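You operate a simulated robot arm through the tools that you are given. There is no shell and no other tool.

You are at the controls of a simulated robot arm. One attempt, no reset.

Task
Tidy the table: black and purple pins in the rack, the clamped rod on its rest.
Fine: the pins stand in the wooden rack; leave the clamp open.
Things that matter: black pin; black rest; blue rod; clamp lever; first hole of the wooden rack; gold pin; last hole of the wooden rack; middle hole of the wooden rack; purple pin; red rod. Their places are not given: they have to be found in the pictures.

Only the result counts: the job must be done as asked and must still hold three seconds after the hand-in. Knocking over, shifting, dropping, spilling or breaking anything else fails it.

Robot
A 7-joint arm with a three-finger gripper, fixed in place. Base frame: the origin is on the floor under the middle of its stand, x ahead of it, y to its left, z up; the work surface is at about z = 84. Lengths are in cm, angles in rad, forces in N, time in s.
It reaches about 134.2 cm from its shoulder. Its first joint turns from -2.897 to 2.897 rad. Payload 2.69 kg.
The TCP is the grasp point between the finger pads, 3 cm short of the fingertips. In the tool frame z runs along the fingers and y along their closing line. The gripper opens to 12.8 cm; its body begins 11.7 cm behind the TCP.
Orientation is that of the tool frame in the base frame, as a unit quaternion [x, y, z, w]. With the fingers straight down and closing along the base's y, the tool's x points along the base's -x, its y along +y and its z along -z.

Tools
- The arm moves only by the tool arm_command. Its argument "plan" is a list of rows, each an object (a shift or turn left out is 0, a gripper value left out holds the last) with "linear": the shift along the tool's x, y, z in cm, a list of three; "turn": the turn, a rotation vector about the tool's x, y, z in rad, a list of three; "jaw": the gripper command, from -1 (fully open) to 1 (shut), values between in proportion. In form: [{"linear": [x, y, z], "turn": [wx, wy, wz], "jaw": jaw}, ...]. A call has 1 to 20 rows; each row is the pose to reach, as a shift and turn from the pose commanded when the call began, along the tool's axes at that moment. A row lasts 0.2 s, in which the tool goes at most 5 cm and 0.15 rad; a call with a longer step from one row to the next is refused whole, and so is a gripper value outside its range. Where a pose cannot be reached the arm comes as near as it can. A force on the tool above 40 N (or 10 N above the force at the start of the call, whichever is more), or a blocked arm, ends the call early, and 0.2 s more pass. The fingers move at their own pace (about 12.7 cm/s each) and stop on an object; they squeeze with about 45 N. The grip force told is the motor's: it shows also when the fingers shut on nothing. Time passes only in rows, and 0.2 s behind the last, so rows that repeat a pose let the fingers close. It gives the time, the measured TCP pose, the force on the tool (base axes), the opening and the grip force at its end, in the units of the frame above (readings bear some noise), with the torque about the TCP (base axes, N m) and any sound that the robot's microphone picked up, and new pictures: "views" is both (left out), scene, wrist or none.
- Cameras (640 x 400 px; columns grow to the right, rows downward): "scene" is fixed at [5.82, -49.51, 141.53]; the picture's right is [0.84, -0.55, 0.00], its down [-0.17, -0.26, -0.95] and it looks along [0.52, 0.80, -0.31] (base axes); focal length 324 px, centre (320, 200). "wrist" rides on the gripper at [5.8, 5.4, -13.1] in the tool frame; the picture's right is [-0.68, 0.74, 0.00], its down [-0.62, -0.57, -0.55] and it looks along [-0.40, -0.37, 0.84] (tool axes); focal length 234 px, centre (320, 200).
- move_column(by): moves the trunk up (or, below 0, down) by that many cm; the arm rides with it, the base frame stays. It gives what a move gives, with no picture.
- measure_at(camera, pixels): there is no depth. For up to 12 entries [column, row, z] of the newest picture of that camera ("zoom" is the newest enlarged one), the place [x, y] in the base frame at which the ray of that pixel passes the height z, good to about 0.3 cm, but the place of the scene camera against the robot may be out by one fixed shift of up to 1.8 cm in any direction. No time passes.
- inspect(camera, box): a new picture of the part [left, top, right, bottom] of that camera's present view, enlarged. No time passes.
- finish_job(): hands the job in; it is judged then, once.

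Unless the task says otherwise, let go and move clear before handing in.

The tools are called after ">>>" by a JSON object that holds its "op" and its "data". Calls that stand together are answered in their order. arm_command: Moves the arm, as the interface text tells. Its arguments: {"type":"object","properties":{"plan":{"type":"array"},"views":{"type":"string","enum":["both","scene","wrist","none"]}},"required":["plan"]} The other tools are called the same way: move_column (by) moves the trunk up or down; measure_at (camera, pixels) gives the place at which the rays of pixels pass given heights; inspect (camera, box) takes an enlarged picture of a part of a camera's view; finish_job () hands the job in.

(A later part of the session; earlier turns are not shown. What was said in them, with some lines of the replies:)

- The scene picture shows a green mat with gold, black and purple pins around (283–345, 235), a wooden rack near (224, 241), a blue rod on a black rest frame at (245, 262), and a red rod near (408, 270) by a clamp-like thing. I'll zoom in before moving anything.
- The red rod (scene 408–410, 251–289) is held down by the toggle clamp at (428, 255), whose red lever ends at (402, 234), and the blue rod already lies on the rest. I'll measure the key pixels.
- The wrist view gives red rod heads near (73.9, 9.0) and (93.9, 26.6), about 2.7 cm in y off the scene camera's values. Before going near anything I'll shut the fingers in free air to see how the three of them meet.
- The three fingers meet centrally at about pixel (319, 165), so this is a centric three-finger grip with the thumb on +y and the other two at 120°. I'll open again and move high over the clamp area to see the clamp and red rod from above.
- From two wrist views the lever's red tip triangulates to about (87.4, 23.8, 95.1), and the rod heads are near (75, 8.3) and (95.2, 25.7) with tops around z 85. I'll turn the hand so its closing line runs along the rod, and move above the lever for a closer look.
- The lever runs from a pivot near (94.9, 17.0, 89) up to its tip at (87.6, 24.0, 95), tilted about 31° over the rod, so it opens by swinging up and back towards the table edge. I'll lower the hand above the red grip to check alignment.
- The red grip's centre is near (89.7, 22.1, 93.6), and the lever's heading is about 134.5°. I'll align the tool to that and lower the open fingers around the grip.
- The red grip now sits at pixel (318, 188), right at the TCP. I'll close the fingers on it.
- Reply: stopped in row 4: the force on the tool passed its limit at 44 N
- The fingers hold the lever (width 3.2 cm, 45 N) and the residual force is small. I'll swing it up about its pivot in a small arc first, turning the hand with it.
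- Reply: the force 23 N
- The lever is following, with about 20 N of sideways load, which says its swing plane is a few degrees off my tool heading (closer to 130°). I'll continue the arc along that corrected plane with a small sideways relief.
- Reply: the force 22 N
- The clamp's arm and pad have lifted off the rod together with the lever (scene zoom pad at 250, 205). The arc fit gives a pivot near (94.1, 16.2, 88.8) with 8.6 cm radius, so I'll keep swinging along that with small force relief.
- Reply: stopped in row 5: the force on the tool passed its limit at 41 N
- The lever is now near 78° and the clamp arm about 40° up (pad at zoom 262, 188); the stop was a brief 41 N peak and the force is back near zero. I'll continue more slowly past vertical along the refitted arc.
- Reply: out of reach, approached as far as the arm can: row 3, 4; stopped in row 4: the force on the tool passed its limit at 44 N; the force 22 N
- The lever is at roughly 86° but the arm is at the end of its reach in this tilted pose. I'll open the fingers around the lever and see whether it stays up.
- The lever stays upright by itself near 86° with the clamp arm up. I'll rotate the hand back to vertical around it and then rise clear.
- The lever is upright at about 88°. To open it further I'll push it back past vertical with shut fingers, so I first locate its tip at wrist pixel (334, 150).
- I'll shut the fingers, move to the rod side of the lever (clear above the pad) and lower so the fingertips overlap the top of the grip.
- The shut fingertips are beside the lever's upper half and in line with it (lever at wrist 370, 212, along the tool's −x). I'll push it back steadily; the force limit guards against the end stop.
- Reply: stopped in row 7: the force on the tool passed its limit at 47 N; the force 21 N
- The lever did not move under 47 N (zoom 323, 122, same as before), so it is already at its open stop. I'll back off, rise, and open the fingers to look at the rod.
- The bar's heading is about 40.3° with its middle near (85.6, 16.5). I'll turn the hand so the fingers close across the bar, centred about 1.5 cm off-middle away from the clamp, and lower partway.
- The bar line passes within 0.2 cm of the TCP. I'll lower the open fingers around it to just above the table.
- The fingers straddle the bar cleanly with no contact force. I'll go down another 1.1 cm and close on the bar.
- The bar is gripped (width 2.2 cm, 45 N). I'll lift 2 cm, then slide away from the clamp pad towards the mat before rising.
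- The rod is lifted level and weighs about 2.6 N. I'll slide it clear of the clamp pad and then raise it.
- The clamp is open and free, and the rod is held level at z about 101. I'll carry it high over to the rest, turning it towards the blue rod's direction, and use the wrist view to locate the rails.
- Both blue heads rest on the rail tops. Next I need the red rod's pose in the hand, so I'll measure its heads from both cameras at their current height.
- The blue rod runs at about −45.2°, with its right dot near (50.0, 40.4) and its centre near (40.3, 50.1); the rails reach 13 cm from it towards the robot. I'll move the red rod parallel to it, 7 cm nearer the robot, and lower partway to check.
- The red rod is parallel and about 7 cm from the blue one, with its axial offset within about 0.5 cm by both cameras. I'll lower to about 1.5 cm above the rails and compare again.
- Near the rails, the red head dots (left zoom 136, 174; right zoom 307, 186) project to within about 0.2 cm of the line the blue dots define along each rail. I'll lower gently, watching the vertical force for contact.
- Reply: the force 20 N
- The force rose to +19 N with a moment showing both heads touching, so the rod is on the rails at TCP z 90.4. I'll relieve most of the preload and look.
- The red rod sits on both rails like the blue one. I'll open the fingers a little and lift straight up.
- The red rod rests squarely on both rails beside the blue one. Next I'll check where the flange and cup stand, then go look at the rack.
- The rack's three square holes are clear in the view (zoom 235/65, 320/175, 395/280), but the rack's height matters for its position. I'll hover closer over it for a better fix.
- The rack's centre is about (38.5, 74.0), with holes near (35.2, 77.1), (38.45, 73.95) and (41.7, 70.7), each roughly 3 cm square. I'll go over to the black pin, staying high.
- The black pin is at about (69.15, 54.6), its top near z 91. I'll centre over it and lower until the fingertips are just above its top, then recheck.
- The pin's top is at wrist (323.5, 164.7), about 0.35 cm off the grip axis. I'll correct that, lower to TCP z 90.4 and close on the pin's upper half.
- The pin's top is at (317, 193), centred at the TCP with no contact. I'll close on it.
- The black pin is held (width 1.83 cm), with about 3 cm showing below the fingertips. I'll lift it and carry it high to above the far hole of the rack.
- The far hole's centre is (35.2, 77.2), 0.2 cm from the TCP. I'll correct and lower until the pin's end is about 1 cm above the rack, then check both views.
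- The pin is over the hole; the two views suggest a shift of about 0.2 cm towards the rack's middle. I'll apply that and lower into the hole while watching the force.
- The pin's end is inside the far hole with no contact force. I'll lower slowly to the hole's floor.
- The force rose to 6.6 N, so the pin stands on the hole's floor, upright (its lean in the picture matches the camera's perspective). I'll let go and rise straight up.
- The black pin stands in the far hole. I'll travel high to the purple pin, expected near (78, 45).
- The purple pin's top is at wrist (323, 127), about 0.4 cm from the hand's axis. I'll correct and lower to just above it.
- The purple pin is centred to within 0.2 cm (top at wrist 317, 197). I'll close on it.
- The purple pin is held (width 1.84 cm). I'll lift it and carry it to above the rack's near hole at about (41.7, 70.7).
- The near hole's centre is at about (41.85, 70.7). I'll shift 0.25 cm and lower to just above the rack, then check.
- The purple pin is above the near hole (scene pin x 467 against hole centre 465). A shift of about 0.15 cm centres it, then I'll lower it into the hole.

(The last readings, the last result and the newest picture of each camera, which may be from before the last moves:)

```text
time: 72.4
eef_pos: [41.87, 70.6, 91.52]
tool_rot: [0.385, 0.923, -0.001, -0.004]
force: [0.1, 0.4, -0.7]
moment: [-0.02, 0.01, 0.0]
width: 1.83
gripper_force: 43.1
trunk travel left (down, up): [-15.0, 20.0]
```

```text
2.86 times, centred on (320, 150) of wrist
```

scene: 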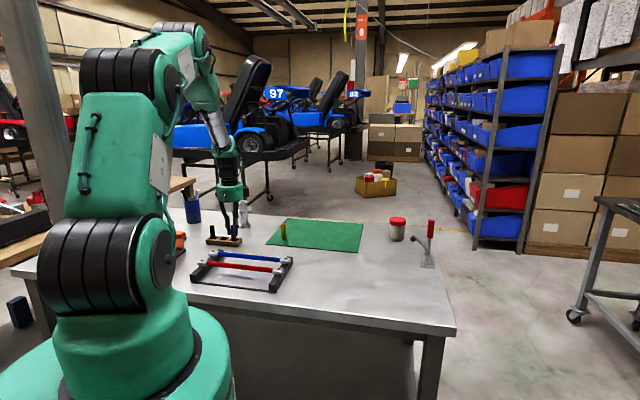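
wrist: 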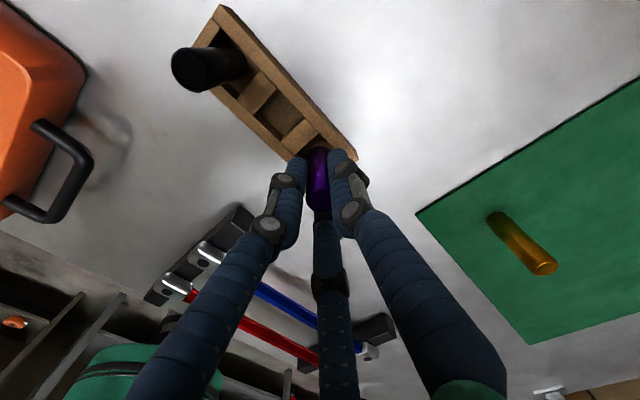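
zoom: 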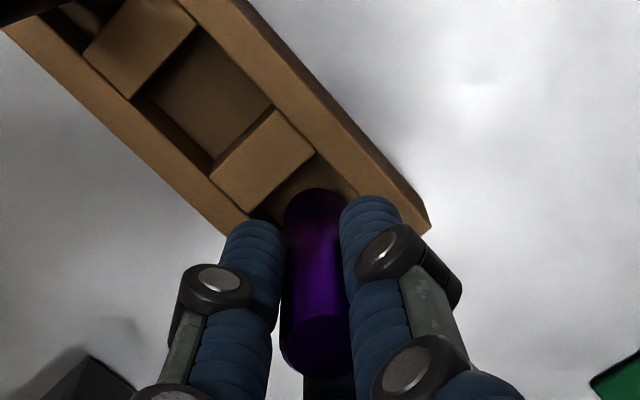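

The purple pin's end is inside the near hole with no contact. I'll lower it to the floor of the hole.

>>> {"op": "arm_command", "data": {"plan": [{"linear": [0, 0, 0.3], "jaw": 1}, {"linear": [0, 0, 0.6], "jaw": 1}, {"linear": [0, 0, 0.85], "jaw": 1}, {"linear": [0, 0, 0.85], "jaw": 1}], "views": "none"}}

```text
time: 73.4
eef_pos: [41.87, 70.52, 90.72]
tool_rot: [0.383, 0.924, 0.0, -0.004]
force: [-0.4, 0.1, 0.6]
moment: [-0.04, 0.0, 0.02]
width: 1.87
gripper_force: 44.2
trunk travel left (down, up): [-15.0, 20.0]
```

>>> {"op": "arm_command", "data": {"plan": [{"linear": [0, 0, 0.12], "jaw": 1}, {"linear": [0, 0, 0.25], "jaw": 1}, {"linear": [0, 0, 0.25], "jaw": 1}], "views": "scene"}}

>>> {"op": "inspect", "data": {"camera": "scene", "box": [205, 220, 245, 250]}}

```text
time: 74.2
eef_pos: [41.77, 70.39, 90.5]
tool_rot: [0.384, 0.923, -0.001, -0.004]
force: [-1.2, -0.9, 0.4]
moment: [-0.02, -0.01, -0.01]
width: 1.84
gripper_force: 43.6
trunk travel left (down, up): [-15.0, 20.0]
```

scene: 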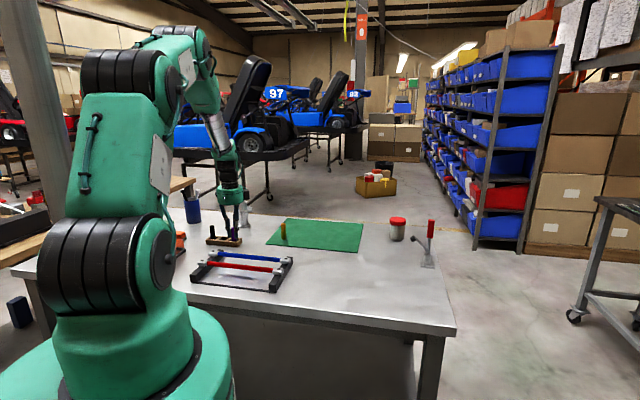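

```text
13.33 times, centred on (225, 235) of scene
```

zoom: 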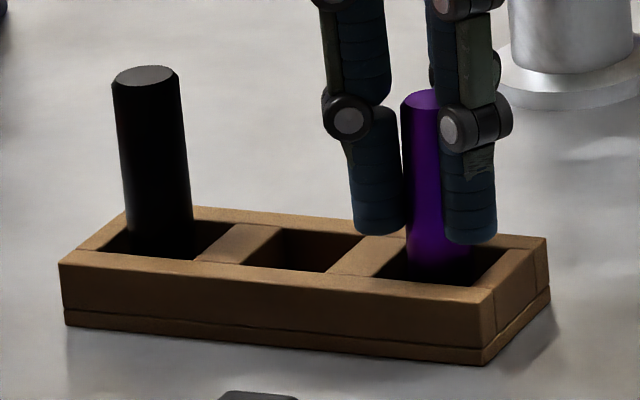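

>>> {"op": "arm_command", "data": {"plan": [{"linear": [0, 0, 0.08], "jaw": 1}, {"linear": [0, 0, 0.16], "jaw": 1}, {"linear": [0, 0, 0.16], "jaw": 1}], "views": "none"}}

```text
time: 75.0
eef_pos: [41.91, 70.54, 90.44]
tool_rot: [0.384, 0.923, 0.0, -0.004]
force: [-0.1, -0.7, 8.9]
moment: [-0.02, -0.06, -0.01]
width: 1.83
gripper_force: 43.5
trunk travel left (down, up): [-15.0, 20.0]
```

The force rose to 8.9 N, so the purple pin stands on the hole's floor. I'll let go and rise straight up.

>>> {"op": "arm_command", "data": {"plan": [{"linear": [0, 0, -0.06], "jaw": 0.75}, {"linear": [0, 0, -0.06], "jaw": 0.6}, {"linear": [0, 0, -0.06], "jaw": 0.4}, {"linear": [0, 0, -0.06], "jaw": 0.3}, {"linear": [0, 0, -1.5], "jaw": 0.3}, {"linear": [0, 0, -4.5], "jaw": 0.3}, {"linear": [0, 0, -8.5], "jaw": 0.3}, {"linear": [0, 0, -12.5], "jaw": 0.3}, {"linear": [0, 0, -16.5], "jaw": 0.3}, {"linear": [0, 0, -20], "jaw": 0.3}, {"linear": [0, 0, -20], "jaw": 0.3}], "views": "both"}}

>>> {"op": "inspect", "data": {"camera": "scene", "box": [180, 200, 310, 310]}}

>>> {"op": "inspect", "data": {"camera": "scene", "box": [270, 200, 450, 300]}}

>>> {"op": "inspect", "data": {"camera": "wrist", "box": [200, 0, 400, 180]}}

```text
time: 77.4
eef_pos: [41.92, 70.76, 110.35]
tool_rot: [0.385, 0.923, 0.0, -0.004]
force: [-0.3, 0.4, 0.1]
moment: [0.05, 0.0, -0.01]
width: 4.48
gripper_force: 0.0
trunk travel left (down, up): [-15.0, 20.0]
```

scene: 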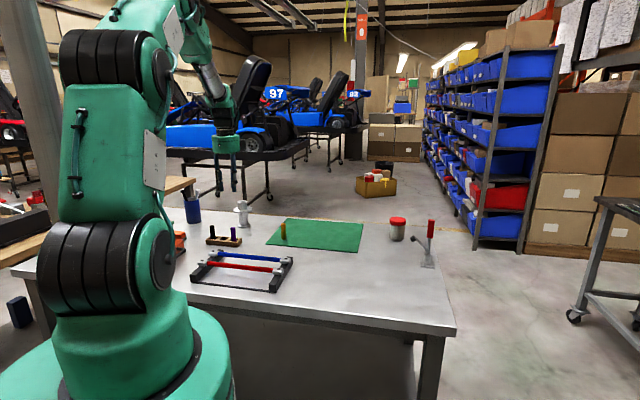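
wrist: 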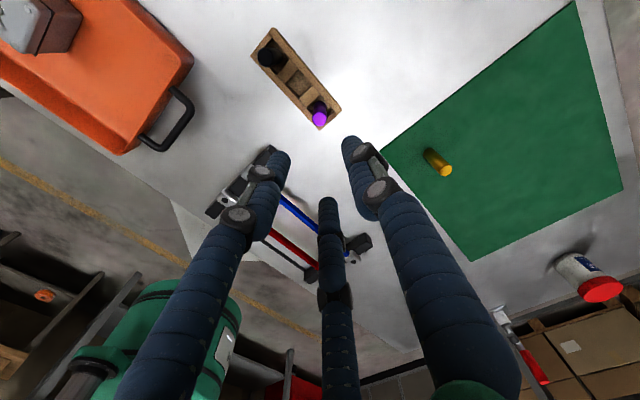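

```text
3.64 times, centred on (245, 255) of scene
```

zoom: 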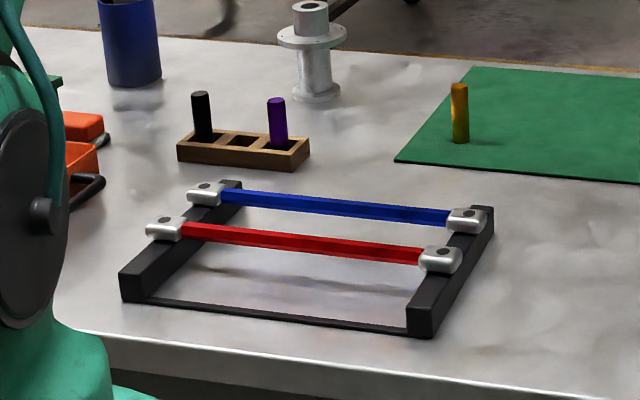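

```text
3.56 times, centred on (360, 250) of scene
```

zoom: 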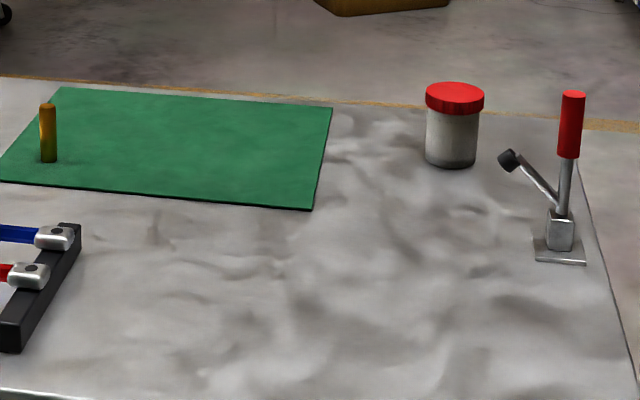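

```text
2.22 times, centred on (300, 90) of wrist
```

zoom: 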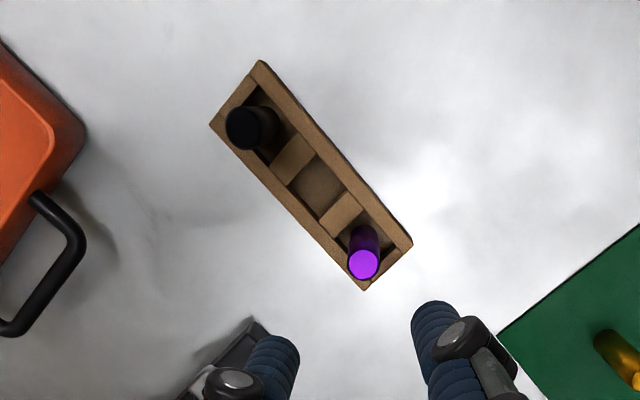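

Both pins stand in the rack (black at zoom 202, 115, purple at 277, 120). The red rod rests on both rails beside the blue one, the clamp is open at its stop, and the gold pin hasn't moved. The hand is open and well clear, so I'm handing in.

>>> {"op": "finish_job", "data": {}}

```text
The job is handed in.
```

I finished the job and handed it in. The final pictures show everything in place, but no verdict has come back yet.

- **Pins:** The black pin stands in the rack's far hole and the purple pin in the near hole. The middle hole is empty. I felt each pin touch the floor of its hole before letting go.
- **Red rod:** It lies on both rails of the black rest, parallel to the blue rod and about 7 cm nearer the robot.
- **Clamp:** It is open and stays open by itself. The lever would not move further when I pushed it with about 47 N, so I took that as its end stop.
- **Other objects:** The gold pin, blue rod, jar, flange and cup look unmoved in the last pictures.

The arm stopped itself four times on brief forces just over its 40 N limit, all at the clamp lever. The clamp's base looked unmoved afterwards.
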